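You operate a simulated robot arm through the tools that you are given. There is no shell and no other tool. Be economical: measure what you need, move in short steps, check, and stop when the job is done.

The job below is to be done with a simulated two-armed robot. You get a single attempt, and the scene is never put back.

TASK
Sort the three boards on the bench top by the moisture meter.
Fine: test each first; under 12 % to the green mark, else to the red; meter switched off again on its holder.

It is judged by the outcome, as a careful person would: the job done as asked, and still so three seconds after it is handed in. It fails if anything else is knocked over, pushed out of place, dropped, spilled or broken.

THE ROBOT
Two 7-joint arms with three-finger grippers on one trunk, on a base that drives. Base frame: it is fixed to the floor where the robot stands at the start and does not move with it; the origin is under the middle of the robot, x ahead of it, y to its left, z up; the surface under the hand at the start is at about z = 880. Lengths are in mm, angles in degrees, forces in N, time in s.
The left shoulder is at the start at [30, 124, 1008], the right one opposite. With the tool pointing down near the work surface each hand reaches from about 100 to 780 mm from the robot's upright axis, wherever it stands, measured 20 degrees to its own side. Places, roughly: green mark on the packing bench [800, 100, 900]; meter button [500, -100, 900]; red mark on the packing bench [800, 400, 900]. Payload 2.2 kg a hand.
The TCP of each hand is the grasp point between the finger pads, 28 mm short of the fingertips. In the tool frame z runs along the fingers and y along their closing line. The gripper opens to 102 mm. The gripper's body begins 71 mm behind the TCP.
Orientation is that of the tool frame in the base frame, as a unit quaternion [x, y, z, w]. With the fingers straight down and closing along the base's y, the tool's x points along the base's -x, its y along +y and its z along -z.

THE INTERFACE
- The arms move only by the tool move_arm. It takes "left_increments", "right_increments" or both (then of equal length, played together; a hand with none holds still); each is a list of rows, each a list of 3 entries, a list of its own where there are three numbers: the finger opening in mm, from 0 to 102, then the shift along the tool's x, y, z in mm, then the turn, a rotation vector about the tool's x, y, z in rad. In form: [[hand, [x, y, z], [rx, ry, rz]], ...]. A call has 1 to 12 rows; each row shifts and turns the commanded pose from where the row before left it, along the tool's axes as they then stand. A row lasts 0.2 s, in which the tool goes at most 50 mm and 8.6 degrees; a call with a longer step from one row to the next is refused whole, and so is a gripper value outside its range. Where a pose cannot be reached the arm comes as near as it can. A force on the tool above 40 N (or 10 N above the force at the start of the call, whichever is more), or a blocked arm, ends the call early, and 0.2 s more pass. The fingers move at their own pace and stop on an object; they squeeze with about 22 N. The grip force told is the motor's: it shows also when the fingers shut on nothing. Time passes only in rows, and 0.2 s behind the last, so rows that do not move let the fingers close. It gives the time, the measured TCP pose, the force on the tool (base axes), the opening and the grip force at its end, in the units of the frame above (readings bear some noise), with the torque about the TCP (base axes, N m) and any sound that the robot's microphone picked up, and new pictures: "views" is both (left out), scene, wrist or none (wrist: the cameras of the hands that moved).
- Cameras (640 x 400 px; columns grow to the right, rows downward): "scene" is now at [44.5, 17.4, 1736.9]; the picture's right is [0.37, -0.93, 0.00], its down [-0.70, -0.27, -0.66] and it looks along [0.61, 0.24, -0.75] (base axes); focal length 248 px, centre (320, 200). "left" rides on the left gripper at [72, 38, -86] in its tool frame; the picture's right is [-0.46, 0.89, 0.00], its down [-0.60, -0.32, -0.73] and it looks along [-0.65, -0.34, 0.68] (tool axes); focal length 256 px, centre (320, 200). "right" rides on the right gripper at [69, 44, -86] in its tool frame; the picture's right is [-0.53, 0.85, 0.00], its down [-0.58, -0.36, -0.73] and it looks along [-0.62, -0.39, 0.68] (tool axes); focal length 256 px, centre (320, 200). There is no depth. A picture from a camera that has moved, and an enlarged one, comes with that camera's place and axes in the base frame and with its lens. The place of the scene camera against the robot may be out by one fixed shift of up to 25 mm in any direction.
- lift_body(by): slides the trunk up (or, below 0, down) by that many mm; the arms and the scene camera ride with it, the base frame stays. It gives what a move gives, with no picture.
- roll_base(legs): drives the robot by 1 to 6 legs, each [ahead, left, turn to the left] in mm, mm and degrees, along the robot's own axes; the way and the turn of a leg run together, so that a leg with both is an arc; at most 1500 mm and 180 degrees a leg. The arms and the cameras ride along, it lands a little off, and it stops where it bumps. It gives what a move gives, and a new picture of the scene camera.
- head_to(pan, tilt): turns the head with the scene camera to pan (to the left, within 143 degrees either way) and tilt (down, from -29 to 69), counted from straight ahead of the robot. It gives what a move gives, and a new picture of the scene camera.
- enlarge(camera, box): a new picture of the part [left, top, right, bottom] of that camera's present view, enlarged. The clock stands still meanwhile.
- job_done(): hands the job in; it is judged then, once.

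Go step by step. Nothing tells you exact positions but the pictures and the camera data: compare them with the known pose of the tool, close in by small moves and look again before you grip or let go. The budget is 120 turns and 260 pictures, counting those below and the enlarged ones. Unless the task says otherwise, let go and move clear before handing in, and close with one line.

The tools are called after "Call:" by a JSON object that holds its "api" and its "payload". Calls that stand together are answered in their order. move_arm: Moves the arms, as the interface text tells. Its arguments: {"type":"object","properties":{"left_increments":{"type":"array"},"right_increments":{"type":"array"},"views":{"type":"string","enum":["both","scene","wrist","none"]}},"required":[]} The other tools are called the same way: lift_body (by) slides the trunk up or down; roll_base (legs) drives the base; head_to (pan, tilt) turns the head that bears the scene camera; enlarge (camera, box) takes an enlarged picture of a part of a camera's view; job_done () hands the job in.

At the start:

```text
clock: 0.0
left_tool_pos: [560.8, 392.7, 1241.0]
left_tcp_rot: [0.0, 1.0, 0.0, 0.0]
left_ft_force: [0.8, -1.1, -0.4]
left_moment: [-0.01, -0.04, -0.01]
left_width: 101.7
left_finger_force: 0.0
right_tool_pos: [557.9, -114.0, 1203.8]
right_tcp_rot: [0.001, 1.0, 0.0, 0.0]
right_ft_force: [-0.2, 1.1, -0.1]
right_moment: [0.01, -0.06, 0.02]
right_width: 102.0
right_finger_force: 0.1
trunk travel left (down, up): [-250.0, 290.0]
robot x, y, heading: [-2.9, -1.5, 0.1]
head pan, tilt: [21.5, 48.6]
```

scene: 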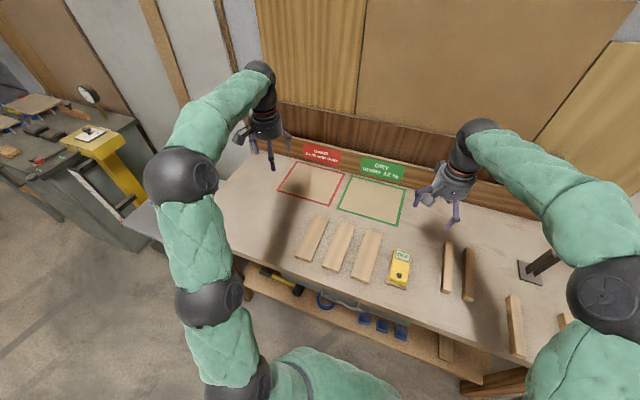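
right: 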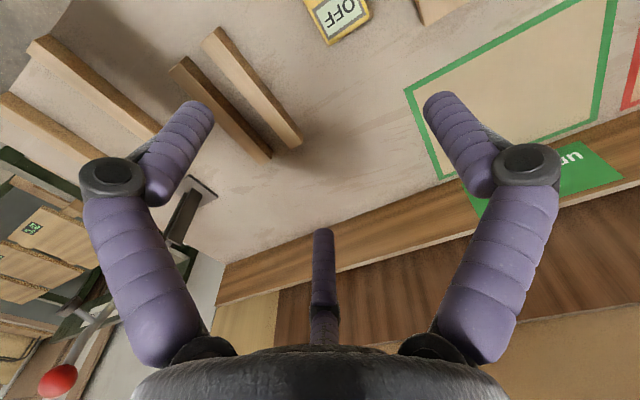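
left: 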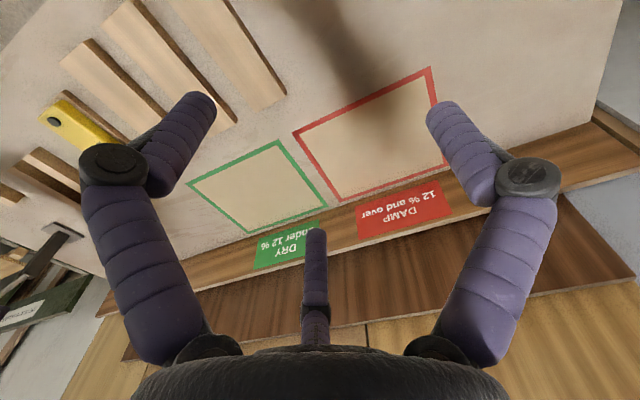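

I see three boards left of the yellow meter, with the red and green marks behind them; there are other sticks on the right of the bench. I'll look closer at the meter and the boards first.

Call:
{"api": "enlarge", "payload": {"camera": "scene", "box": [270, 200, 430, 300]}}

Call:
{"api": "enlarge", "payload": {"camera": "scene", "box": [240, 130, 440, 255]}}

Call:
{"api": "enlarge", "payload": {"camera": "scene", "box": [400, 220, 600, 345]}}

```text
4.00 times, centred on (350, 250) of scene
camera zoom: at [44.5, 17.4, 1736.9], right [0.37, -0.93, 0.0], down [-0.7, -0.27, -0.66], along [0.61, 0.24, -0.75], focal length 991 px, centre (200, 0)
```

zoom: 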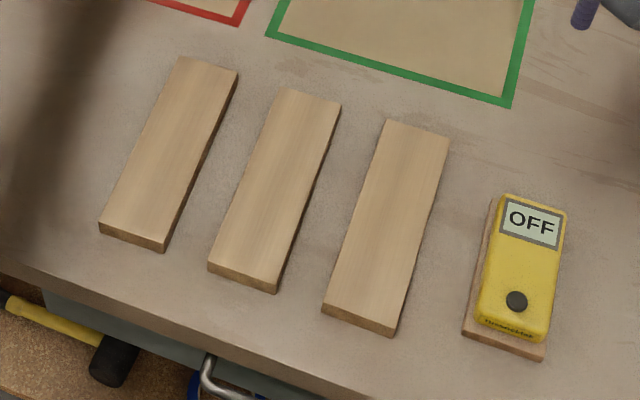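

```text
3.20 times, centred on (340, 192) of scene
camera zoom: at [44.5, 17.4, 1736.9], right [0.37, -0.93, 0.0], down [-0.7, -0.27, -0.66], along [0.61, 0.24, -0.75], focal length 792 px, centre (256, 224)
```

zoom: 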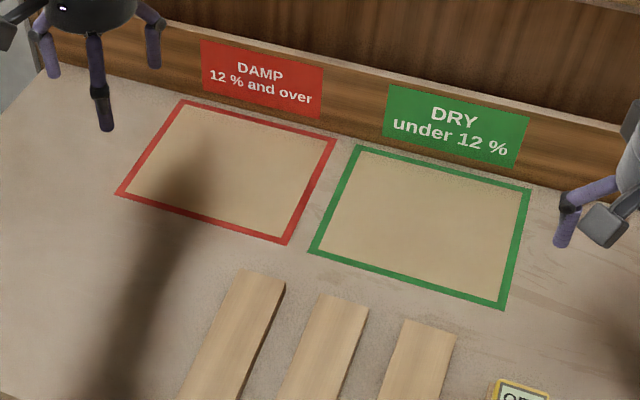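

```text
3.20 times, centred on (500, 282) of scene
camera zoom: at [44.5, 17.4, 1736.9], right [0.37, -0.93, 0.0], down [-0.7, -0.27, -0.66], along [0.61, 0.24, -0.75], focal length 792 px, centre (-256, -64)
```

zoom: 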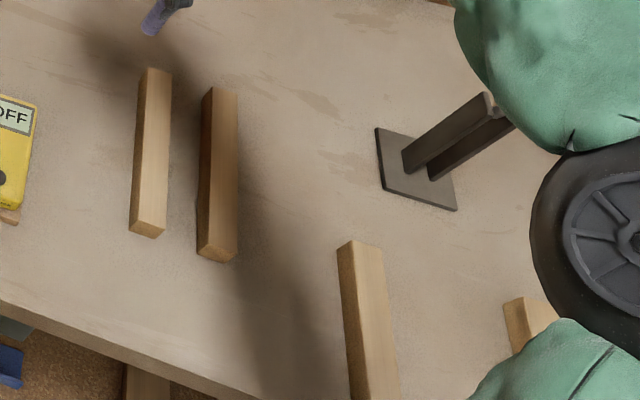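

The boards lie along x at about y = 243, 132 and 22, with the meter near (530, -101). I'll bring the right wrist camera closer to find out where the meter's pins are.

Call:
{"api": "move_arm", "payload": {"right_increments": [[102, [35, 20, 30], [0, 0, 0]], [102, [35, 20, 30], [0, 0, 0]], [102, [35, 20, 30], [0, 0, 0]], [102, [35, 20, 30], [0, 0, 0]], [102, [35, 20, 30], [0, 0, 0]]], "views": "both"}}

```text
refused: row 1 steps farther than a row can; nothing moved
```

Call:
{"api": "move_arm", "payload": {"right_increments": [[102, [30, 17, 25], [0, 0, 0]], [102, [30, 17, 25], [0, 0, 0]], [102, [30, 17, 25], [0, 0, 0]], [102, [30, 17, 25], [0, 0, 0]], [102, [30, 17, 25], [0, 0, 0]], [102, [25, 14, 25], [0, 0, 0]]], "views": "both"}}

```text
clock: 1.4
left_tool_pos: [560.1, 390.7, 1241.2]
left_tcp_rot: [0.0, 1.0, 0.0, 0.0]
left_ft_force: [0.5, -0.5, 1.2]
left_moment: [0.0, 0.0, 0.0]
left_width: 101.9
left_finger_force: 0.1
right_tool_pos: [382.8, -14.9, 1053.5]
right_tcp_rot: [0.0, 1.0, 0.001, 0.0]
right_ft_force: [-0.2, 0.2, 0.2]
right_moment: [0.04, 0.02, -0.03]
right_width: 101.9
right_finger_force: 0.0
trunk travel left (down, up): [-250.0, 290.0]
robot x, y, heading: [1.0, 0.5, -0.1]
head pan, tilt: [21.5, 48.6]
camera scene: at [44.2, 17.7, 1736.9], right [0.37, -0.93, 0.0], down [-0.7, -0.28, -0.66], along [0.61, 0.24, -0.75], focal length 248 px, centre (320, 200)
camera right: at [314.1, 27.8, 1140.4], right [0.53, 0.85, 0.0], down [0.58, -0.36, 0.73], along [0.62, -0.39, -0.68], focal length 256 px, centre (320, 200)
```

scene: 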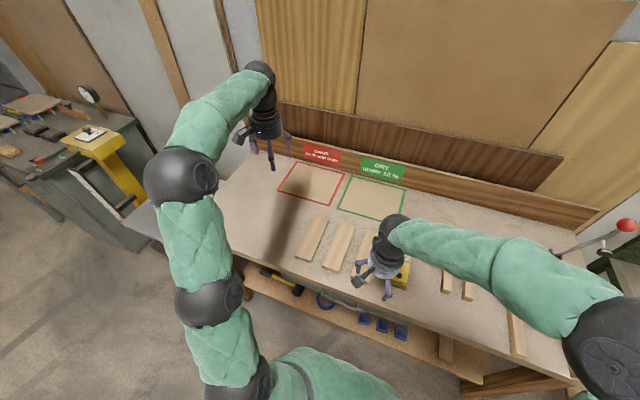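
right: 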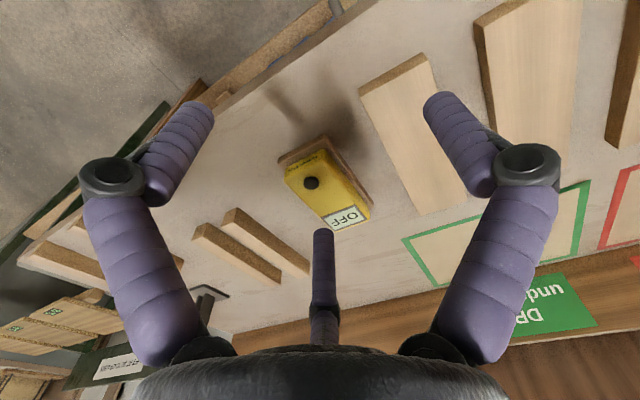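

The meter is in view with its button near and its display at the far end. I'll enlarge it.

Call:
{"api": "enlarge", "payload": {"camera": "right", "box": [260, 120, 400, 240]}}

```text
3.33 times, centred on (330, 180) of right
camera zoom: at [314.1, 27.8, 1140.4], right [0.53, 0.85, 0.0], down [0.58, -0.36, 0.73], along [0.62, -0.39, -0.68], focal length 853 px, centre (287, 267)
```

zoom: 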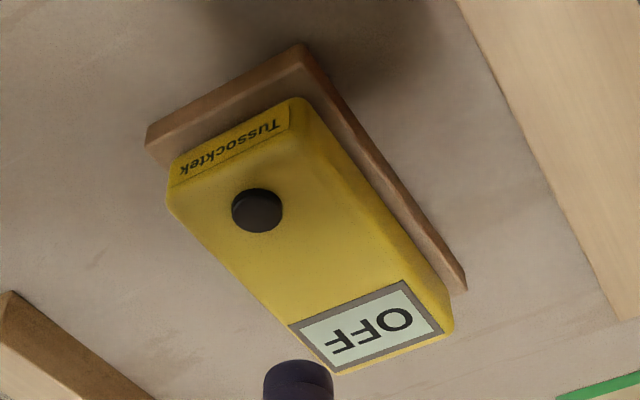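

The sensing face isn't visible from here; it may be at the far end or underneath. I'll move the right hand past the meter and yaw it so its camera looks back.

Call:
{"api": "move_arm", "payload": {"right_increments": [[102, [-45, 0, 0], [0, 0, 0]], [102, [-45, 0, 0], [0, 0, 0]], [102, [-45, 0, 0], [0, 0, 0]], [102, [-45, 0, 0], [0, 0, 0]], [102, [-45, 0, 0], [0, 0, 0]], [102, [-45, 0, 0], [0, 0, 0]], [102, [-37, 0, 0], [0, 0, 0]]], "views": "none"}}

Call:
{"api": "move_arm", "payload": {"right_increments": [[102, [0, 0, 0], [0, 0, 0.149]], [102, [0, 0, 0], [0, 0, 0.149]], [102, [0, 0, 0], [0, 0, 0.149]], [102, [0, 0, 0], [0, 0, 0.149]], [102, [0, 0, 0], [0, 0, 0.149]], [102, [0, 0, 0], [0, 0, 0.149]], [102, [0, 0, 0], [0, 0, 0.149]], [102, [0, 0, 0], [0, 0, 0.149]], [102, [0, 0, 0], [0, 0, 0.149]], [102, [0, 0, 0], [0, 0, 0.149]], [102, [0, 0, 0], [0, 0, 0.149]], [102, [0, 0, 0], [0, 0, 0.149]]], "views": "wrist"}}

```text
clock: 3.0
left_tool_pos: [563.6, 390.5, 1240.3]
left_tcp_rot: [0.0, 1.0, 0.0, -0.002]
left_ft_force: [0.0, 0.1, -0.4]
left_moment: [-0.04, 0.03, -0.01]
left_width: 102.1
left_finger_force: 0.0
right_tool_pos: [692.6, -13.4, 1052.9]
right_tcp_rot: [0.0, 1.0, 0.0, 0.0]
right_ft_force: [-0.2, 0.8, 0.0]
right_moment: [-0.04, 0.03, -0.01]
right_width: 102.0
right_finger_force: 0.0
trunk travel left (down, up): [-250.0, 290.0]
robot x, y, heading: [-2.9, 0.2, -0.1]
head pan, tilt: [21.5, 48.6]
```

```text
clock: 5.6
left_tool_pos: [561.6, 391.4, 1241.3]
left_tcp_rot: [0.001, 1.0, 0.001, 0.001]
left_ft_force: [0.0, -0.7, 0.5]
left_moment: [0.03, -0.02, 0.01]
left_width: 102.0
left_finger_force: 0.0
right_tool_pos: [691.8, -14.9, 1053.5]
right_tcp_rot: [0.78, 0.625, 0.0, 0.0]
right_ft_force: [0.6, -0.3, 0.3]
right_moment: [0.02, -0.01, -0.01]
right_width: 102.0
right_finger_force: 0.0
trunk travel left (down, up): [-250.0, 290.0]
robot x, y, heading: [-1.5, -1.9, -0.1]
head pan, tilt: [21.5, 48.6]
camera right: at [749.2, 42.0, 1140.8], right [0.71, -0.71, 0.0], down [-0.48, -0.48, 0.73], along [-0.52, -0.52, -0.68], focal length 256 px, centre (320, 200)
```

right: 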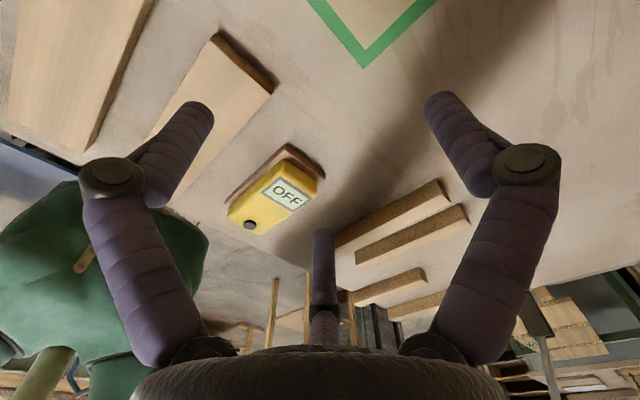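

Call:
{"api": "enlarge", "payload": {"camera": "right", "box": [210, 130, 340, 245]}}

```text
3.48 times, centred on (275, 188) of right
camera zoom: at [749.2, 42.0, 1140.8], right [0.71, -0.71, 0.0], down [-0.48, -0.48, 0.73], along [-0.52, -0.52, -0.68], focal length 890 px, centre (476, 244)
```

zoom: 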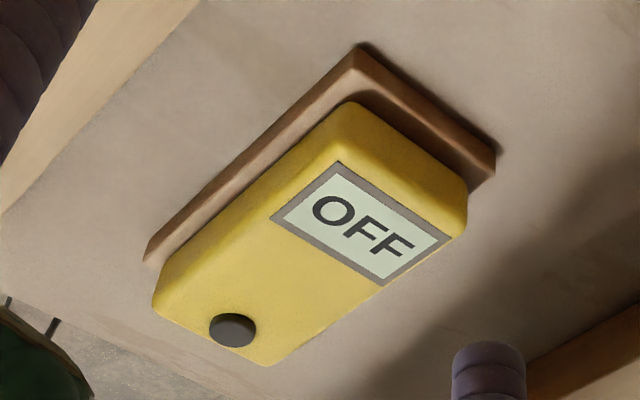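

The meter has no pins, so it must sense from its underside, lying flat. Triangulating two wrist pictures puts the button at about (481, -89, 925) and the meter centre at about (519, -87). I'll yaw back and bring the closed fingers above the button.

Call:
{"api": "move_arm", "payload": {"right_increments": [[102, [0, 0, 0], [0, 0, -0.149]], [102, [0, 0, 0], [0, 0, -0.149]], [102, [0, 0, 0], [0, 0, -0.149]], [102, [0, 0, 0], [0, 0, -0.149]], [102, [0, 0, 0], [0, 0, -0.149]], [102, [0, 0, 0], [0, 0, -0.149]], [102, [0, 0, 0], [0, 0, -0.149]], [102, [0, 0, 0], [0, 0, -0.149]], [102, [0, 0, 0], [0, 0, -0.149]], [102, [0, 0, 0], [0, 0, -0.149]], [102, [0, 0, 0], [0, 0, -0.149]], [102, [0, 0, 0], [0, 0, -0.149]]], "views": "none"}}

Call:
{"api": "move_arm", "payload": {"right_increments": [[60, [42, -15, 0], [0, 0, 0]], [30, [42, -15, 0], [0, 0, 0]], [0, [42, -15, 0], [0, 0, 0]], [0, [42, -15, 0], [0, 0, 0]], [0, [43, -14, 0], [0, 0, 0]], [0, [0, 0, 40], [0, 0, 0]], [0, [0, 0, 30], [0, 0, 0]], [0, [0, 0, 0], [0, 0, 0]]], "views": "both"}}

```text
clock: 8.2
left_tool_pos: [560.9, 390.8, 1241.3]
left_tcp_rot: [0.0, 1.0, -0.001, 0.001]
left_ft_force: [0.1, -0.1, -1.2]
left_moment: [0.02, 0.02, 0.0]
left_width: 102.0
left_finger_force: 0.0
right_tool_pos: [690.9, -14.9, 1054.2]
right_tcp_rot: [-0.001, 1.0, 0.0, 0.0]
right_ft_force: [0.1, -1.1, 0.0]
right_moment: [-0.02, -0.02, -0.04]
right_width: 102.1
right_finger_force: 0.1
trunk travel left (down, up): [-250.0, 290.0]
robot x, y, heading: [1.5, 1.8, -0.1]
head pan, tilt: [21.5, 48.6]
```

```text
clock: 10.0
left_tool_pos: [561.5, 391.3, 1241.0]
left_tcp_rot: [0.001, 1.0, 0.001, -0.001]
left_ft_force: [-0.2, 0.6, -1.0]
left_moment: [0.01, 0.0, 0.01]
left_width: 101.7
left_finger_force: 0.1
right_tool_pos: [479.1, -89.0, 984.4]
right_tcp_rot: [0.0, 1.0, 0.0, 0.0]
right_ft_force: [0.4, -0.4, 0.7]
right_moment: [0.01, 0.03, -0.02]
right_width: 2.3
right_finger_force: 21.8
trunk travel left (down, up): [-250.0, 290.0]
robot x, y, heading: [0.5, -1.8, 0.1]
head pan, tilt: [21.5, 48.6]
camera scene: at [44.8, 17.5, 1736.9], right [0.37, -0.93, 0.0], down [-0.7, -0.27, -0.66], along [0.61, 0.24, -0.75], focal length 248 px, centre (320, 200)
camera right: at [410.9, -45.9, 1069.9], right [0.53, 0.85, 0.0], down [0.58, -0.37, 0.73], along [0.62, -0.39, -0.68], focal length 256 px, centre (320, 200)
```

scene: 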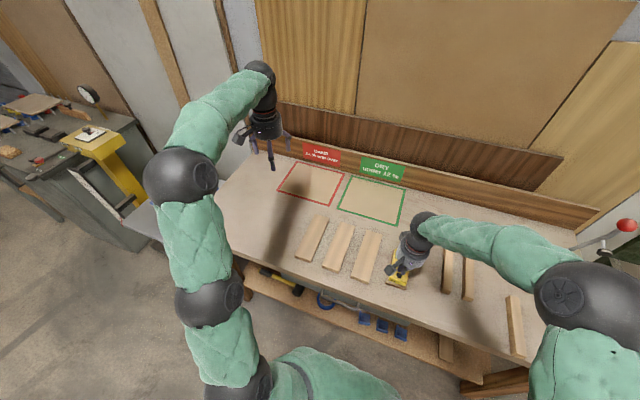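
right: 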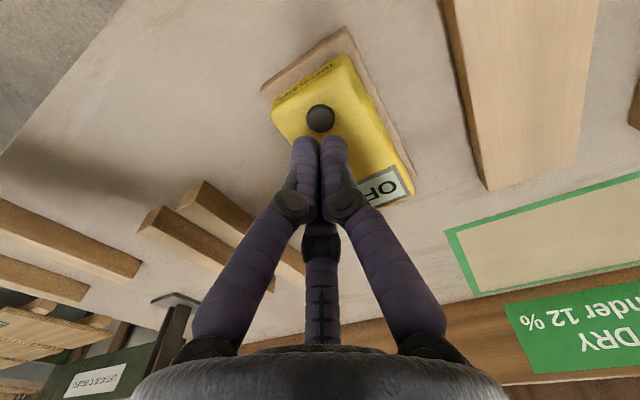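

The fingertips line up with the button at (480, -89). I'll press down gently.

Call:
{"api": "move_arm", "payload": {"right_increments": [[0, [-1, 0, 20], [0, 0, 0]], [0, [0, 0, 7], [0, 0, 0]], [0, [0, 0, 2], [0, 0, 0]], [0, [0, 0, 2], [0, 0, 0]], [0, [0, 0, 1], [0, 0, 0]]], "views": "wrist"}}

```text
clock: 11.2
left_tool_pos: [561.4, 391.2, 1241.4]
left_tcp_rot: [0.0, 1.0, 0.0, 0.0]
left_ft_force: [-0.1, -0.7, -0.3]
left_moment: [0.02, 0.01, 0.0]
left_width: 101.7
left_finger_force: 0.1
right_tool_pos: [481.0, -87.9, 951.2]
right_tcp_rot: [0.0, 1.0, 0.0, 0.0]
right_ft_force: [-0.3, -0.9, 0.7]
right_moment: [0.0, -0.02, 0.02]
right_width: 6.3
right_finger_force: 22.3
trunk travel left (down, up): [-250.0, 290.0]
robot x, y, heading: [-1.5, -0.6, 0.1]
head pan, tilt: [21.5, 48.6]
camera right: at [412.1, -45.9, 1038.1], right [0.53, 0.85, 0.0], down [0.58, -0.36, 0.73], along [0.62, -0.39, -0.68], focal length 256 px, centre (320, 200)
```

right: 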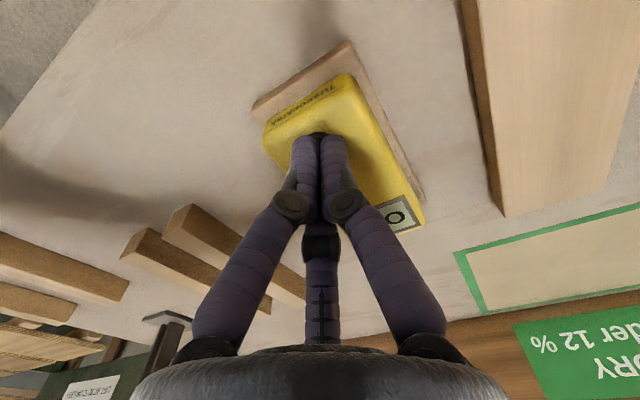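

Call:
{"api": "enlarge", "payload": {"camera": "right", "box": [260, 100, 440, 240]}}

```text
2.86 times, centred on (350, 170) of right
camera zoom: at [412.1, -45.9, 1038.1], right [0.53, 0.85, 0.0], down [0.58, -0.36, 0.73], along [0.62, -0.39, -0.68], focal length 731 px, centre (234, 286)
```

zoom: 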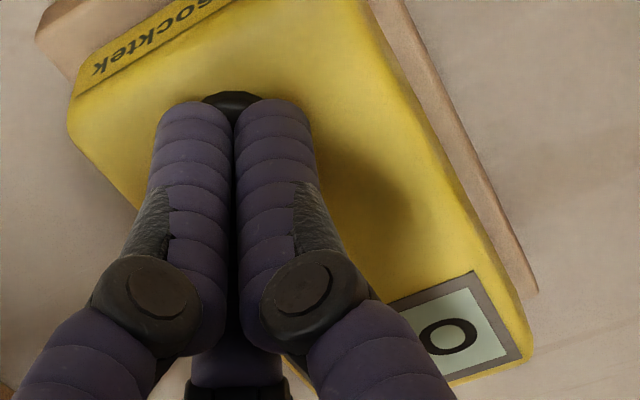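

No contact force yet; the tips are just at the button. I'll press on in small steps.

Call:
{"api": "move_arm", "payload": {"right_increments": [[0, [0, 0, 1], [0, 0, 0]], [0, [0, 0, 1], [0, 0, 0]], [0, [0, 0, 0], [0, 0, 0]]], "views": "wrist"}}

```text
clock: 12.0
left_tool_pos: [560.9, 391.1, 1241.3]
left_tcp_rot: [0.0, 1.0, 0.0, 0.0]
left_ft_force: [0.6, 0.2, 0.5]
left_moment: [-0.02, -0.01, 0.02]
left_width: 101.7
left_finger_force: 0.1
right_tool_pos: [481.0, -89.2, 948.5]
right_tcp_rot: [0.001, 1.0, 0.0, 0.0]
right_ft_force: [-1.5, 0.5, 4.3]
right_moment: [0.01, 0.06, 0.01]
right_width: 5.7
right_finger_force: 22.0
trunk travel left (down, up): [-250.0, 290.0]
robot x, y, heading: [-4.4, -4.4, 0.1]
head pan, tilt: [21.5, 48.6]
heard: click
camera right: at [412.0, -46.0, 1036.1], right [0.53, 0.85, 0.0], down [0.58, -0.36, 0.73], along [0.62, -0.39, -0.68], focal length 256 px, centre (320, 200)
```

right: 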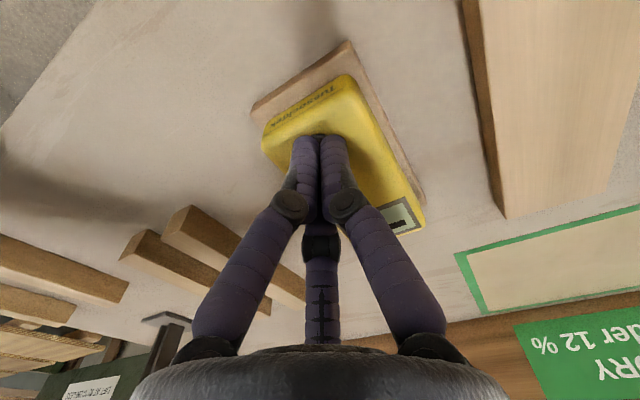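

Click heard and the display changed. I'll raise, open the hand and look at the display.

Call:
{"api": "move_arm", "payload": {"right_increments": [[0, [0, 0, -20], [0, 0, 0]], [20, [0, 0, -40], [0, 0, 0]], [102, [-15, 1, 0], [0, 0, 0]], [102, [-15, 1, 0], [0, 0, 0]], [102, [0, 0, 0], [0, 0, 0]]], "views": "wrist"}}

Call:
{"api": "enlarge", "payload": {"camera": "right", "box": [240, 60, 420, 240]}}

```text
clock: 13.2
left_tool_pos: [560.7, 390.3, 1241.3]
left_tcp_rot: [-0.001, 1.0, 0.0, 0.0]
left_ft_force: [-0.8, 0.0, 0.3]
left_moment: [0.0, 0.01, 0.0]
left_width: 101.9
left_finger_force: 0.1
right_tool_pos: [509.7, -86.5, 1009.7]
right_tcp_rot: [-0.001, 1.0, 0.0, 0.0]
right_ft_force: [0.7, -0.5, 0.3]
right_moment: [0.0, 0.01, 0.01]
right_width: 101.8
right_finger_force: 0.0
trunk travel left (down, up): [-250.0, 290.0]
robot x, y, heading: [1.3, 1.6, 0.1]
head pan, tilt: [21.5, 48.6]
camera right: at [442.3, -44.5, 1095.8], right [0.53, 0.85, 0.0], down [0.58, -0.36, 0.73], along [0.62, -0.39, -0.68], focal length 256 px, centre (320, 200)
```

right: 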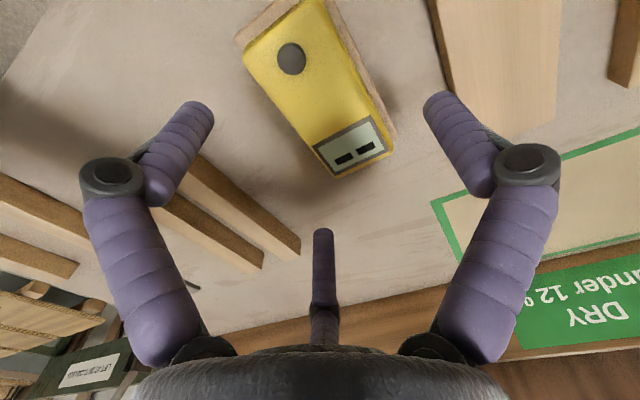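

```text
2.22 times, centred on (330, 150) of right
camera zoom: at [442.3, -44.5, 1095.8], right [0.53, 0.85, 0.0], down [0.58, -0.36, 0.73], along [0.62, -0.39, -0.68], focal length 569 px, centre (298, 311)
```

zoom: 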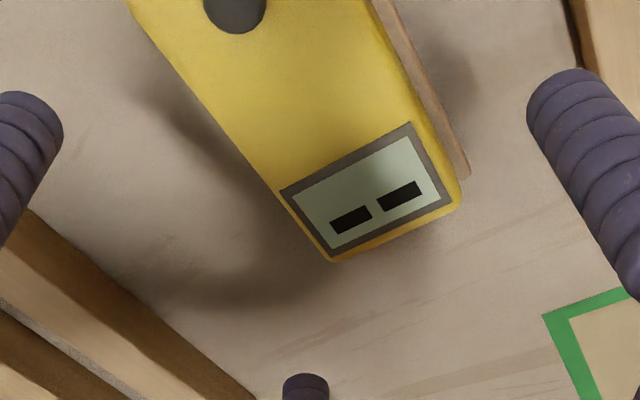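

The meter is on and shows "--". I'll lower over it and grip it by its sides.

Call:
{"api": "move_arm", "payload": {"right_increments": [[102, [-4, -2, 40], [0, 0, 0]], [102, [0, 0, 34], [0, 0, 0]], [102, [0, 0, 10], [0, 0, 0]], [80, [0, 0, 0], [0, 0, 0]], [64, [0, 0, 0], [0, 0, 0]], [50, [0, 0, 0], [0, 0, 0]], [50, [0, 0, 0], [0, 0, 0]], [50, [0, 0, 0], [0, 0, 0]]], "views": "wrist"}}

```text
clock: 14.0
left_tool_pos: [561.8, 390.5, 1241.1]
left_tcp_rot: [0.001, 1.0, 0.0, -0.001]
left_ft_force: [0.5, 0.3, -0.6]
left_moment: [0.05, 0.04, 0.01]
left_width: 101.9
left_finger_force: 0.0
right_tool_pos: [517.4, -90.7, 936.7]
right_tcp_rot: [0.003, 1.0, -0.001, 0.004]
right_ft_force: [-8.0, 1.8, 23.8]
right_moment: [-0.5, 1.48, -0.32]
right_width: 102.2
right_finger_force: 0.2
trunk travel left (down, up): [-250.0, 290.0]
robot x, y, heading: [0.0, 0.3, -0.1]
head pan, tilt: [21.5, 48.6]
stopped in row 3 (right hand): the force on the tool passed its limit at 47 N (the readings are from after the stop); the commanded pose is now the measured one
camera right: at [448.6, -46.7, 1022.4], right [0.54, 0.84, 0.0], down [0.57, -0.37, 0.74], along [0.62, -0.39, -0.68], focal length 256 px, centre (320, 200)
```

right: 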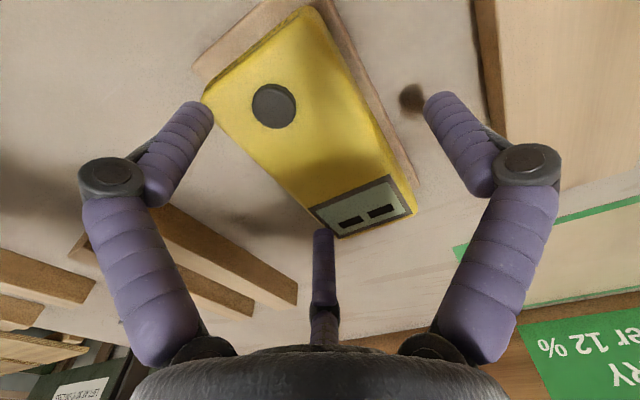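

The force stop came from a finger at about (-53, -23) from the TCP, and the pictures confirm the hand really has three fingers: one at +y and two on the -y side at ±x. I'll raise, set the TCP off to about y = -104 so the meter sits between them, and check.

Call:
{"api": "move_arm", "payload": {"right_increments": [[102, [0, 0, -30], [-0.002, 0.008, -0.006]], [102, [-5, -13, 0], [0, 0, 0]], [102, [0, 0, 0], [0, 0, 0]]], "views": "both"}}

Call:
{"api": "enlarge", "payload": {"camera": "right", "box": [140, 0, 480, 280]}}

Call:
{"api": "enlarge", "payload": {"camera": "scene", "box": [370, 200, 470, 300]}}

```text
clock: 14.8
left_tool_pos: [561.2, 391.3, 1240.5]
left_tcp_rot: [0.001, 1.0, -0.001, 0.0]
left_ft_force: [-0.2, -0.1, -0.1]
left_moment: [0.0, -0.03, -0.04]
left_width: 102.2
left_finger_force: 0.2
right_tool_pos: [521.4, -102.9, 963.2]
right_tcp_rot: [-0.002, 1.0, 0.0, -0.002]
right_ft_force: [-0.8, 0.6, 0.0]
right_moment: [0.01, -0.04, -0.01]
right_width: 102.3
right_finger_force: 0.1
trunk travel left (down, up): [-250.0, 290.0]
robot x, y, heading: [2.3, 3.0, 0.0]
head pan, tilt: [21.5, 48.6]
camera scene: at [43.9, 17.8, 1736.9], right [0.37, -0.93, 0.0], down [-0.7, -0.27, -0.66], along [0.62, 0.24, -0.75], focal length 248 px, centre (320, 200)
camera right: at [453.6, -60.2, 1051.2], right [0.53, 0.85, 0.0], down [0.58, -0.36, 0.73], along [0.62, -0.39, -0.68], focal length 256 px, centre (320, 200)
```

scene: 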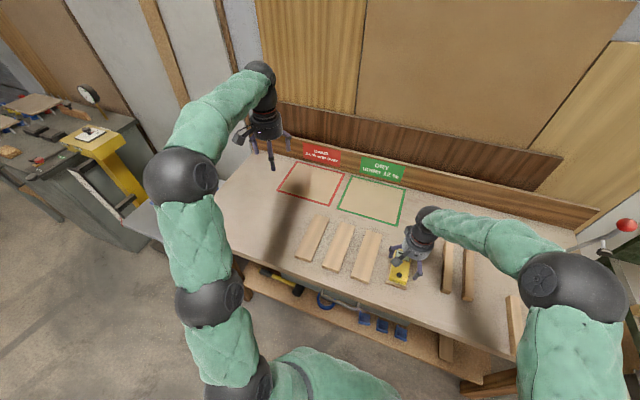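
right: 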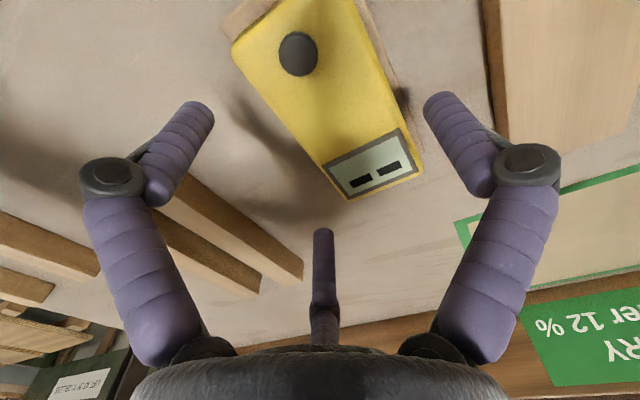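

```text
1.43 times, centred on (310, 140) of right
camera zoom: at [453.6, -60.2, 1051.2], right [0.53, 0.85, 0.0], down [0.58, -0.36, 0.73], along [0.62, -0.39, -0.68], focal length 366 px, centre (334, 286)
```

zoom: 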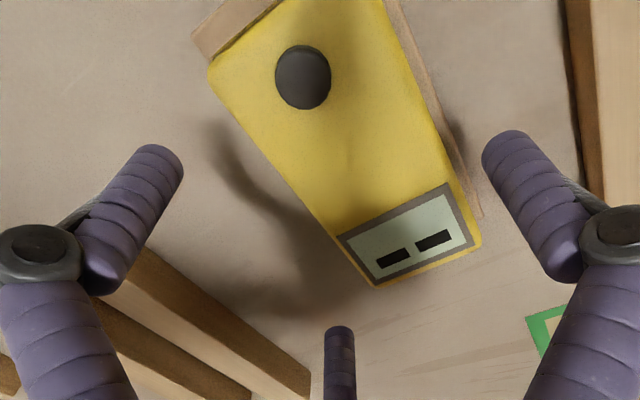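

```text
4.00 times, centred on (420, 250) of scene
camera zoom: at [43.9, 17.8, 1736.9], right [0.37, -0.93, 0.0], down [-0.7, -0.27, -0.66], along [0.62, 0.24, -0.75], focal length 991 px, centre (-80, 0)
```

zoom: 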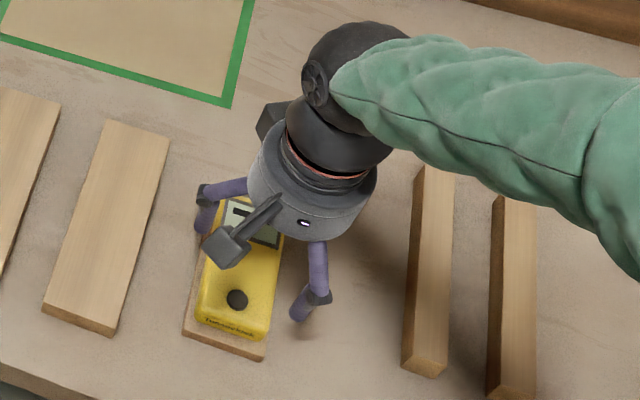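

The +y finger and the two -y fingers now straddle the meter. I'll lower in small steps and close.

Call:
{"api": "move_arm", "payload": {"right_increments": [[102, [0, 0, 20], [0, 0, 0]], [102, [0, 0, 10], [0, 0, 0]], [102, [0, 0, 6], [0, 0, 0]], [102, [0, 0, 0], [0, 0, 0]]], "views": "wrist"}}

```text
clock: 15.8
left_tool_pos: [560.7, 391.4, 1240.5]
left_tcp_rot: [0.0, 1.0, 0.0, 0.0]
left_ft_force: [-0.4, 0.3, 1.0]
left_moment: [0.0, 0.01, -0.01]
left_width: 101.9
left_finger_force: 0.1
right_tool_pos: [523.1, -103.1, 927.4]
right_tcp_rot: [-0.002, 1.0, 0.001, -0.002]
right_ft_force: [1.2, 0.3, -0.5]
right_moment: [0.03, 0.0, 0.0]
right_width: 102.0
right_finger_force: 0.2
trunk travel left (down, up): [-250.0, 290.0]
robot x, y, heading: [-0.2, -4.6, 0.1]
head pan, tilt: [21.5, 48.6]
camera right: at [453.8, -60.0, 1015.0], right [0.53, 0.85, 0.0], down [0.58, -0.36, 0.73], along [0.62, -0.39, -0.68], focal length 256 px, centre (320, 200)
```

right: 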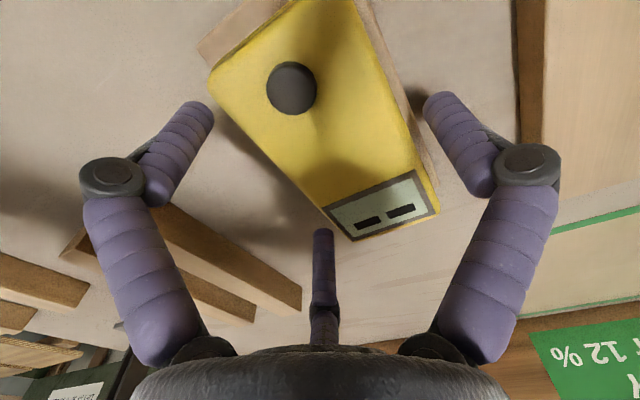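

Clear of everything. Closing on the meter.

Call:
{"api": "move_arm", "payload": {"right_increments": [[90, [0, 0, 0], [0, 0, 0]], [84, [0, 0, 0], [0, 0, 0]], [78, [0, 0, 0], [0, 0, 0]], [72, [0, 0, 0], [0, 0, 0]], [60, [0, 0, 0], [0, 0, 0]], [50, [0, 0, 0], [0, 0, 0]], [40, [0, 0, 0], [0, 0, 0]], [40, [0, 0, 0], [0, 0, 0]]], "views": "wrist"}}

```text
clock: 17.6
left_tool_pos: [561.6, 391.4, 1240.3]
left_tcp_rot: [-0.001, 1.0, -0.001, 0.0]
left_ft_force: [0.3, 0.2, 0.0]
left_moment: [-0.01, 0.01, 0.02]
left_width: 101.8
left_finger_force: 0.1
right_tool_pos: [520.7, -102.1, 928.4]
right_tcp_rot: [-0.002, 1.0, 0.0, -0.002]
right_ft_force: [-0.2, 2.2, 6.9]
right_moment: [0.11, 0.09, -0.01]
right_width: 83.8
right_finger_force: 21.6
trunk travel left (down, up): [-250.0, 290.0]
robot x, y, heading: [4.0, 1.0, 0.1]
head pan, tilt: [21.5, 48.6]
camera right: at [453.9, -59.9, 1015.4], right [0.53, 0.85, 0.0], down [0.58, -0.36, 0.73], along [0.62, -0.39, -0.68], focal length 256 px, centre (320, 200)
```

right: 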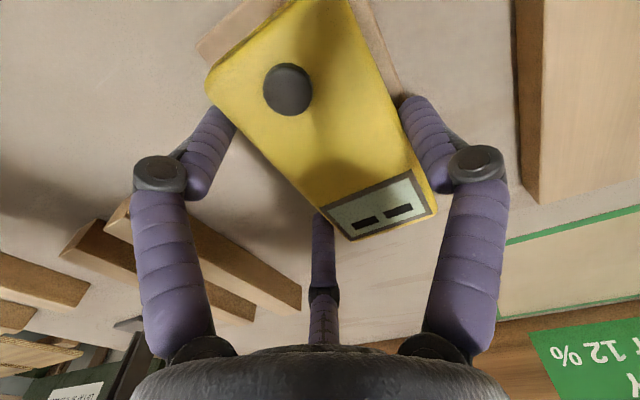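

The grip holds at 84 mm opening. I'll lift the meter and carry it over the nearest board, C, whose centre I take as about (531, 32).

Call:
{"api": "move_arm", "payload": {"right_increments": [[40, [0, 0, -10], [0, 0, 0]], [40, [0, 0, -30], [0, 0, 0]], [40, [0, 0, -30], [0, 0, 0]], [40, [0, 41, 0], [0, 0, 0]], [40, [0, 41, 0], [0, 0, 0]], [40, [-6, 40, 0], [0, 0, 0]], [40, [0, 0, 0], [0, 0, 0]]], "views": "both"}}

Call:
{"api": "enlarge", "payload": {"camera": "right", "box": [180, 0, 500, 260]}}

```text
clock: 19.2
left_tool_pos: [561.0, 389.2, 1241.2]
left_tcp_rot: [0.0, 1.0, 0.0, -0.001]
left_ft_force: [0.3, 0.1, 0.9]
left_moment: [-0.03, 0.03, 0.0]
left_width: 102.1
left_finger_force: 0.0
right_tool_pos: [527.8, 16.6, 996.7]
right_tcp_rot: [-0.001, 1.0, 0.001, -0.002]
right_ft_force: [0.0, 0.3, -2.4]
right_moment: [-0.02, 0.02, -0.03]
right_width: 83.6
right_finger_force: 22.2
trunk travel left (down, up): [-250.0, 290.0]
robot x, y, heading: [0.7, -2.4, 0.0]
head pan, tilt: [21.5, 48.6]
camera scene: at [44.0, 16.1, 1736.9], right [0.37, -0.93, 0.0], down [-0.7, -0.27, -0.66], along [0.62, 0.24, -0.75], focal length 248 px, centre (320, 200)
camera right: at [458.8, 59.5, 1084.0], right [0.53, 0.85, 0.0], down [0.58, -0.36, 0.73], along [0.62, -0.39, -0.69], focal length 256 px, centre (320, 200)
```

scene: 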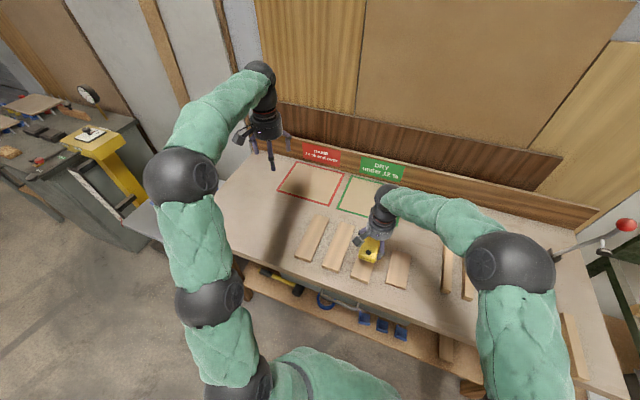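
right: 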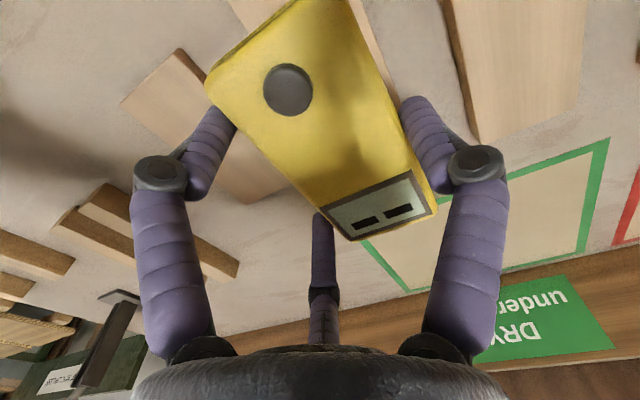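

```text
1.54 times, centred on (340, 130) of right
camera zoom: at [458.8, 59.5, 1084.0], right [0.53, 0.85, 0.0], down [0.58, -0.36, 0.73], along [0.62, -0.39, -0.69], focal length 394 px, centre (289, 308)
```

zoom: 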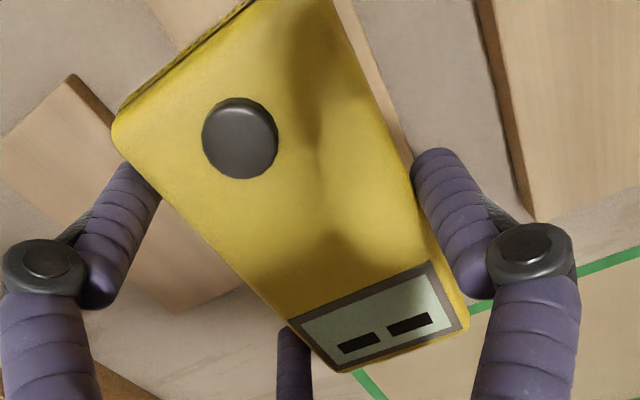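

The meter is held level above board C. I'll lower it slowly until it touches.

Call:
{"api": "move_arm", "payload": {"right_increments": [[40, [0, 0, 30], [0, 0, 0]], [40, [0, 0, 15], [0, 0, 0]], [40, [0, 0, 5], [0, 0, 0]], [40, [0, 0, 3], [0, 0, 0]], [40, [0, 0, 2], [0, 0, 0]], [40, [0, 0, 0], [0, 0, 0]]], "views": "both"}}

```text
clock: 20.6
left_tool_pos: [561.2, 391.4, 1241.4]
left_tcp_rot: [0.0, 1.0, -0.001, -0.001]
left_ft_force: [-0.2, 0.8, 0.0]
left_moment: [0.0, 0.0, 0.0]
left_width: 101.9
left_finger_force: 0.1
right_tool_pos: [527.5, 19.1, 943.5]
right_tcp_rot: [-0.001, 1.0, 0.001, -0.002]
right_ft_force: [0.7, -0.8, -2.1]
right_moment: [0.01, 0.0, 0.01]
right_width: 83.8
right_finger_force: 22.1
trunk travel left (down, up): [-250.0, 290.0]
robot x, y, heading: [-3.4, -3.3, 0.2]
head pan, tilt: [21.5, 48.6]
camera scene: at [44.6, 17.4, 1736.9], right [0.37, -0.93, 0.0], down [-0.7, -0.27, -0.66], along [0.61, 0.24, -0.75], focal length 248 px, centre (320, 200)
camera right: at [458.3, 61.3, 1029.7], right [0.53, 0.85, 0.0], down [0.58, -0.36, 0.73], along [0.62, -0.39, -0.68], focal length 256 px, centre (320, 200)
```

scene: 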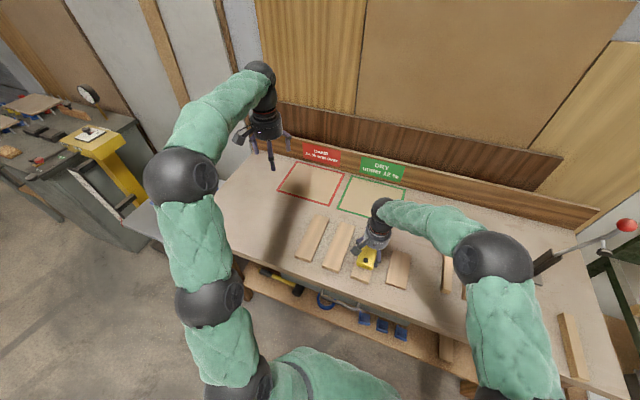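
right: 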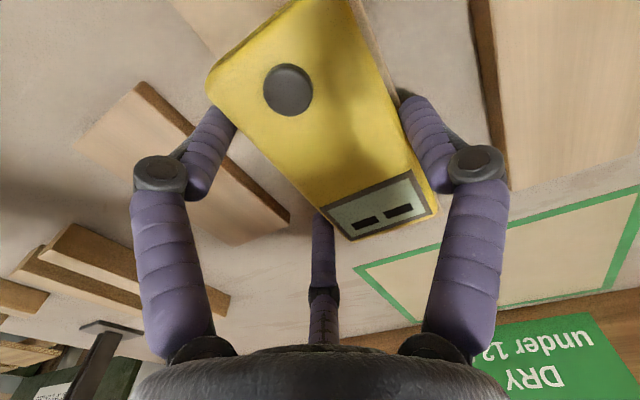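

Call:
{"api": "move_arm", "payload": {"right_increments": [[40, [0, 0, 2], [0, 0, 0]], [40, [0, 0, 1.5], [0, 0, 0]], [40, [0, 0, 0], [0, 0, 0]]], "views": "none"}}

Call:
{"api": "move_arm", "payload": {"right_increments": [[40, [0, 0, 1], [0, 0, 0]], [40, [0, 0, 1], [0, 0, 0]], [40, [0, 0, 0], [0, 0, 0]]], "views": "wrist"}}

```text
clock: 21.4
left_tool_pos: [561.7, 390.9, 1241.8]
left_tcp_rot: [0.0, 1.0, 0.0, 0.0]
left_ft_force: [-0.5, -0.5, 0.3]
left_moment: [-0.04, -0.01, 0.03]
left_width: 102.1
left_finger_force: 0.1
right_tool_pos: [525.3, 19.2, 938.4]
right_tcp_rot: [-0.002, 1.0, 0.001, -0.002]
right_ft_force: [-0.4, -0.3, -1.7]
right_moment: [-0.01, 0.05, 0.01]
right_width: 83.7
right_finger_force: 21.7
trunk travel left (down, up): [-250.0, 290.0]
robot x, y, heading: [1.0, 0.5, -0.2]
head pan, tilt: [21.5, 48.6]
```

```text
clock: 22.2
left_tool_pos: [561.7, 390.4, 1240.8]
left_tcp_rot: [0.0, 1.0, 0.0, 0.0]
left_ft_force: [0.4, 0.2, 0.1]
left_moment: [0.01, -0.01, -0.01]
left_width: 102.3
left_finger_force: 0.0
right_tool_pos: [526.8, 19.2, 937.2]
right_tcp_rot: [-0.002, 1.0, 0.0, -0.001]
right_ft_force: [0.0, -0.3, -2.3]
right_moment: [-0.02, 0.02, -0.01]
right_width: 83.5
right_finger_force: 21.8
trunk travel left (down, up): [-250.0, 290.0]
robot x, y, heading: [0.3, 3.1, 0.3]
head pan, tilt: [21.5, 48.6]
camera right: at [458.7, 61.3, 1023.9], right [0.53, 0.85, 0.0], down [0.58, -0.36, 0.73], along [0.62, -0.39, -0.69], focal length 256 px, centre (320, 200)
```

right: 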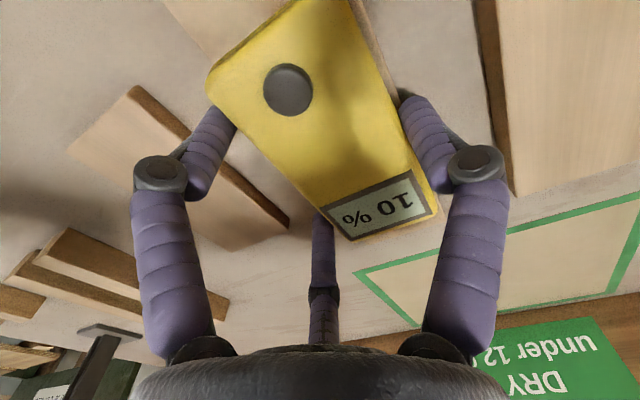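

A reading appears; I'll enlarge it.

Call:
{"api": "enlarge", "payload": {"camera": "right", "box": [310, 160, 450, 250]}}

Call:
{"api": "move_arm", "payload": {"right_increments": [[40, [0, 0, 1], [0, 0, 0]], [40, [0, 0, 0], [0, 0, 0]], [40, [0, 0, 0], [0, 0, 0]], [40, [0, 0, 0], [0, 0, 0]], [40, [0, 0, 0], [0, 0, 0]]], "views": "wrist"}}

Call:
{"api": "enlarge", "payload": {"camera": "right", "box": [310, 160, 450, 250]}}

```text
4.44 times, centred on (380, 205) of right
camera zoom: at [458.7, 61.3, 1023.9], right [0.53, 0.85, 0.0], down [0.58, -0.36, 0.73], along [0.62, -0.39, -0.69], focal length 1138 px, centre (53, 178)
```

zoom: 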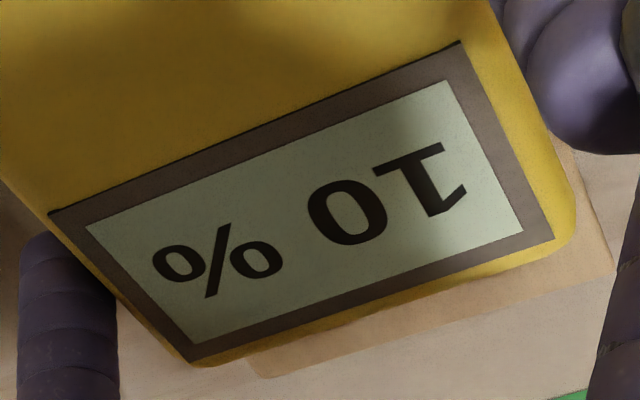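

```text
clock: 23.4
left_tool_pos: [560.8, 389.3, 1240.9]
left_tcp_rot: [0.0, 1.0, -0.001, -0.001]
left_ft_force: [-0.3, 0.7, 0.2]
left_moment: [-0.01, 0.02, 0.01]
left_width: 102.1
left_finger_force: 0.0
right_tool_pos: [527.4, 18.6, 937.3]
right_tcp_rot: [-0.001, 1.0, 0.0, -0.002]
right_ft_force: [0.1, -0.2, 3.9]
right_moment: [0.07, 0.02, -0.02]
right_width: 83.4
right_finger_force: 22.0
trunk travel left (down, up): [-250.0, 290.0]
robot x, y, heading: [2.5, 0.5, -0.1]
head pan, tilt: [21.5, 48.6]
camera right: at [458.8, 61.6, 1023.5], right [0.53, 0.85, 0.0], down [0.58, -0.36, 0.73], along [0.62, -0.39, -0.68], focal length 256 px, centre (320, 200)
```

right: 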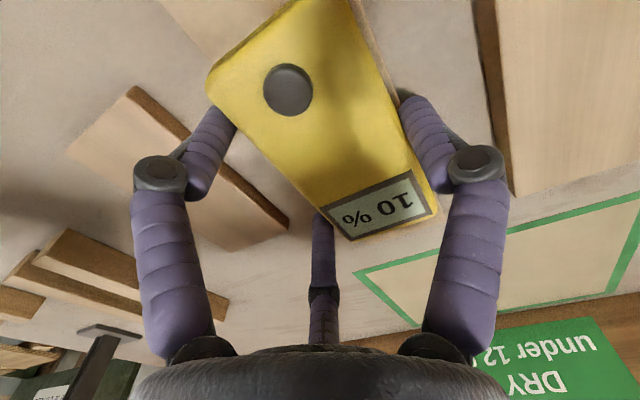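

```text
4.44 times, centred on (380, 205) of right
camera zoom: at [458.8, 61.6, 1023.5], right [0.53, 0.85, 0.0], down [0.58, -0.36, 0.73], along [0.62, -0.39, -0.68], focal length 1138 px, centre (53, 178)
```

zoom: 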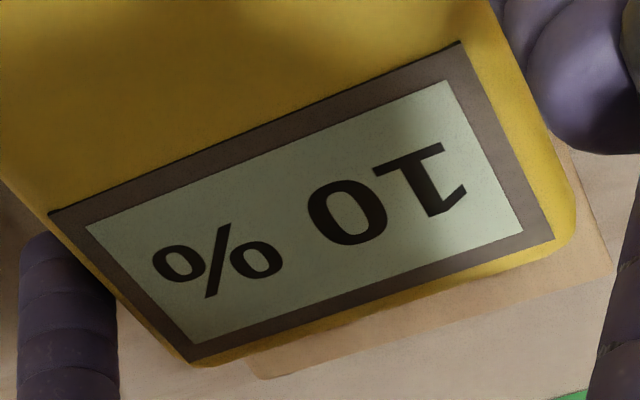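

Board C reads a steady 10 % in contact, so it is dry and goes to green. Next is board B, 110 mm further in +y.

Call:
{"api": "move_arm", "payload": {"right_increments": [[40, [0, 0, -10], [0, 0, 0]], [40, [0, 0, -30], [0, 0, 0]], [40, [0, 37, 0], [0, 0, 0]], [40, [0, 37, 0], [0, 0, 0]], [40, [0, 36, 0], [0, 0, 0]], [40, [0, 0, 30], [0, 0, 0]], [40, [0, 0, 4], [0, 0, 0]], [40, [0, 0, 0], [0, 0, 0]]], "views": "both"}}

```text
clock: 25.2
left_tool_pos: [562.1, 390.5, 1240.8]
left_tcp_rot: [0.001, 1.0, 0.0, 0.0]
left_ft_force: [0.7, 0.1, -0.2]
left_moment: [-0.01, 0.01, -0.02]
left_width: 101.7
left_finger_force: 0.1
right_tool_pos: [527.6, 127.7, 942.5]
right_tcp_rot: [-0.003, 1.0, 0.002, -0.002]
right_ft_force: [-0.5, 0.3, -2.0]
right_moment: [0.0, 0.01, 0.01]
right_width: 83.9
right_finger_force: 22.3
trunk travel left (down, up): [-250.0, 290.0]
robot x, y, heading: [2.5, -0.8, 0.1]
head pan, tilt: [21.5, 48.6]
camera scene: at [44.9, 17.2, 1736.9], right [0.37, -0.93, 0.0], down [-0.7, -0.27, -0.66], along [0.61, 0.24, -0.75], focal length 248 px, centre (320, 200)
camera right: at [460.8, 171.1, 1028.8], right [0.53, 0.85, 0.0], down [0.58, -0.36, 0.73], along [0.62, -0.39, -0.69], focal length 256 px, centre (320, 200)
```

scene: 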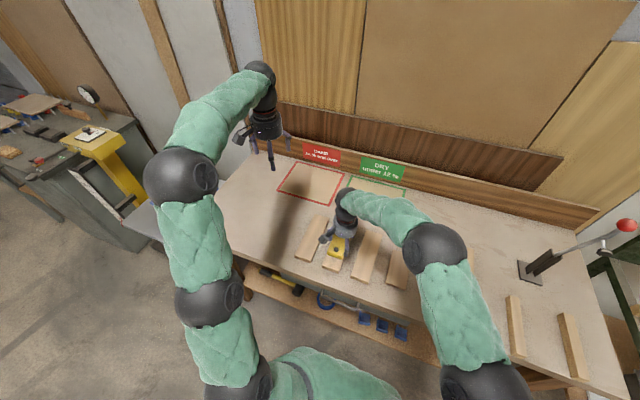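
right: 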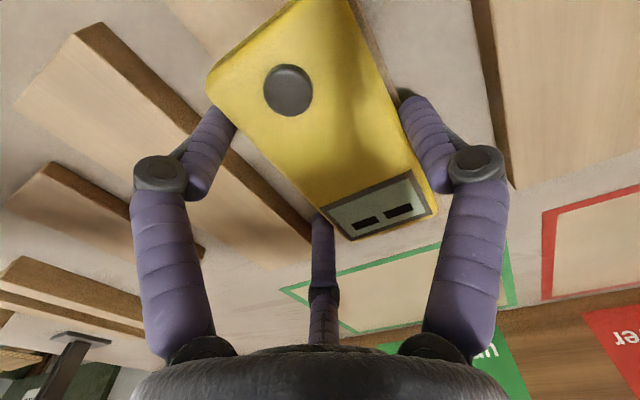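

Call:
{"api": "move_arm", "payload": {"right_increments": [[40, [0, 0, 3], [0, 0, 0]], [40, [0, 0, 1.5], [0, 0, 0]], [40, [0, 0, 1.5], [0, 0, 0]], [40, [0, 0, 0], [0, 0, 0]], [40, [0, 0, 0], [0, 0, 0]], [40, [0, 0, 0], [0, 0, 0]]], "views": "wrist"}}

Call:
{"api": "enlarge", "payload": {"camera": "right", "box": [310, 160, 450, 250]}}

```text
clock: 26.6
left_tool_pos: [560.3, 390.8, 1242.2]
left_tcp_rot: [0.0, 1.0, 0.0, 0.0]
left_ft_force: [-0.6, -0.7, -0.6]
left_moment: [0.03, 0.0, 0.0]
left_width: 102.1
left_finger_force: 0.1
right_tool_pos: [529.0, 130.4, 935.1]
right_tcp_rot: [-0.001, 1.0, 0.0, -0.001]
right_ft_force: [0.3, -1.5, 9.4]
right_moment: [0.04, 0.36, 0.02]
right_width: 83.7
right_finger_force: 22.1
trunk travel left (down, up): [-250.0, 290.0]
robot x, y, heading: [-0.8, -2.7, 0.2]
head pan, tilt: [21.5, 48.6]
camera right: at [460.0, 171.4, 1023.4], right [0.53, 0.85, 0.0], down [0.58, -0.36, 0.73], along [0.62, -0.39, -0.68], focal length 256 px, centre (320, 200)
```

right: 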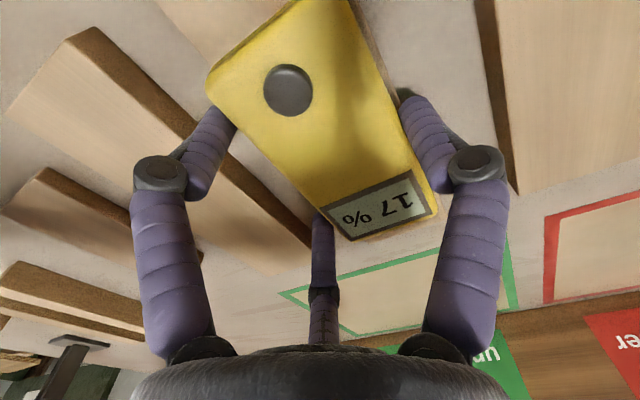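

```text
4.44 times, centred on (380, 205) of right
camera zoom: at [460.0, 171.4, 1023.4], right [0.53, 0.85, 0.0], down [0.58, -0.36, 0.73], along [0.62, -0.39, -0.68], focal length 1138 px, centre (53, 178)
```

zoom: 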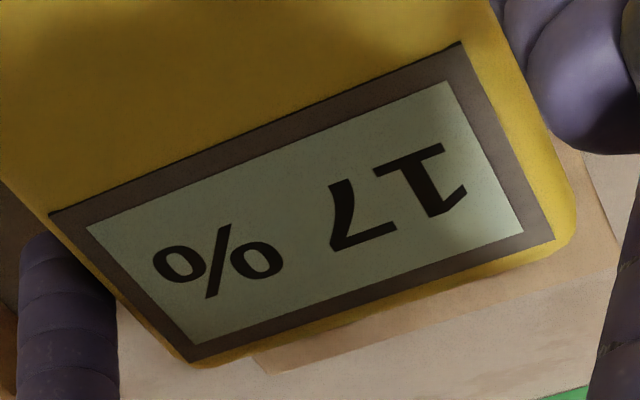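

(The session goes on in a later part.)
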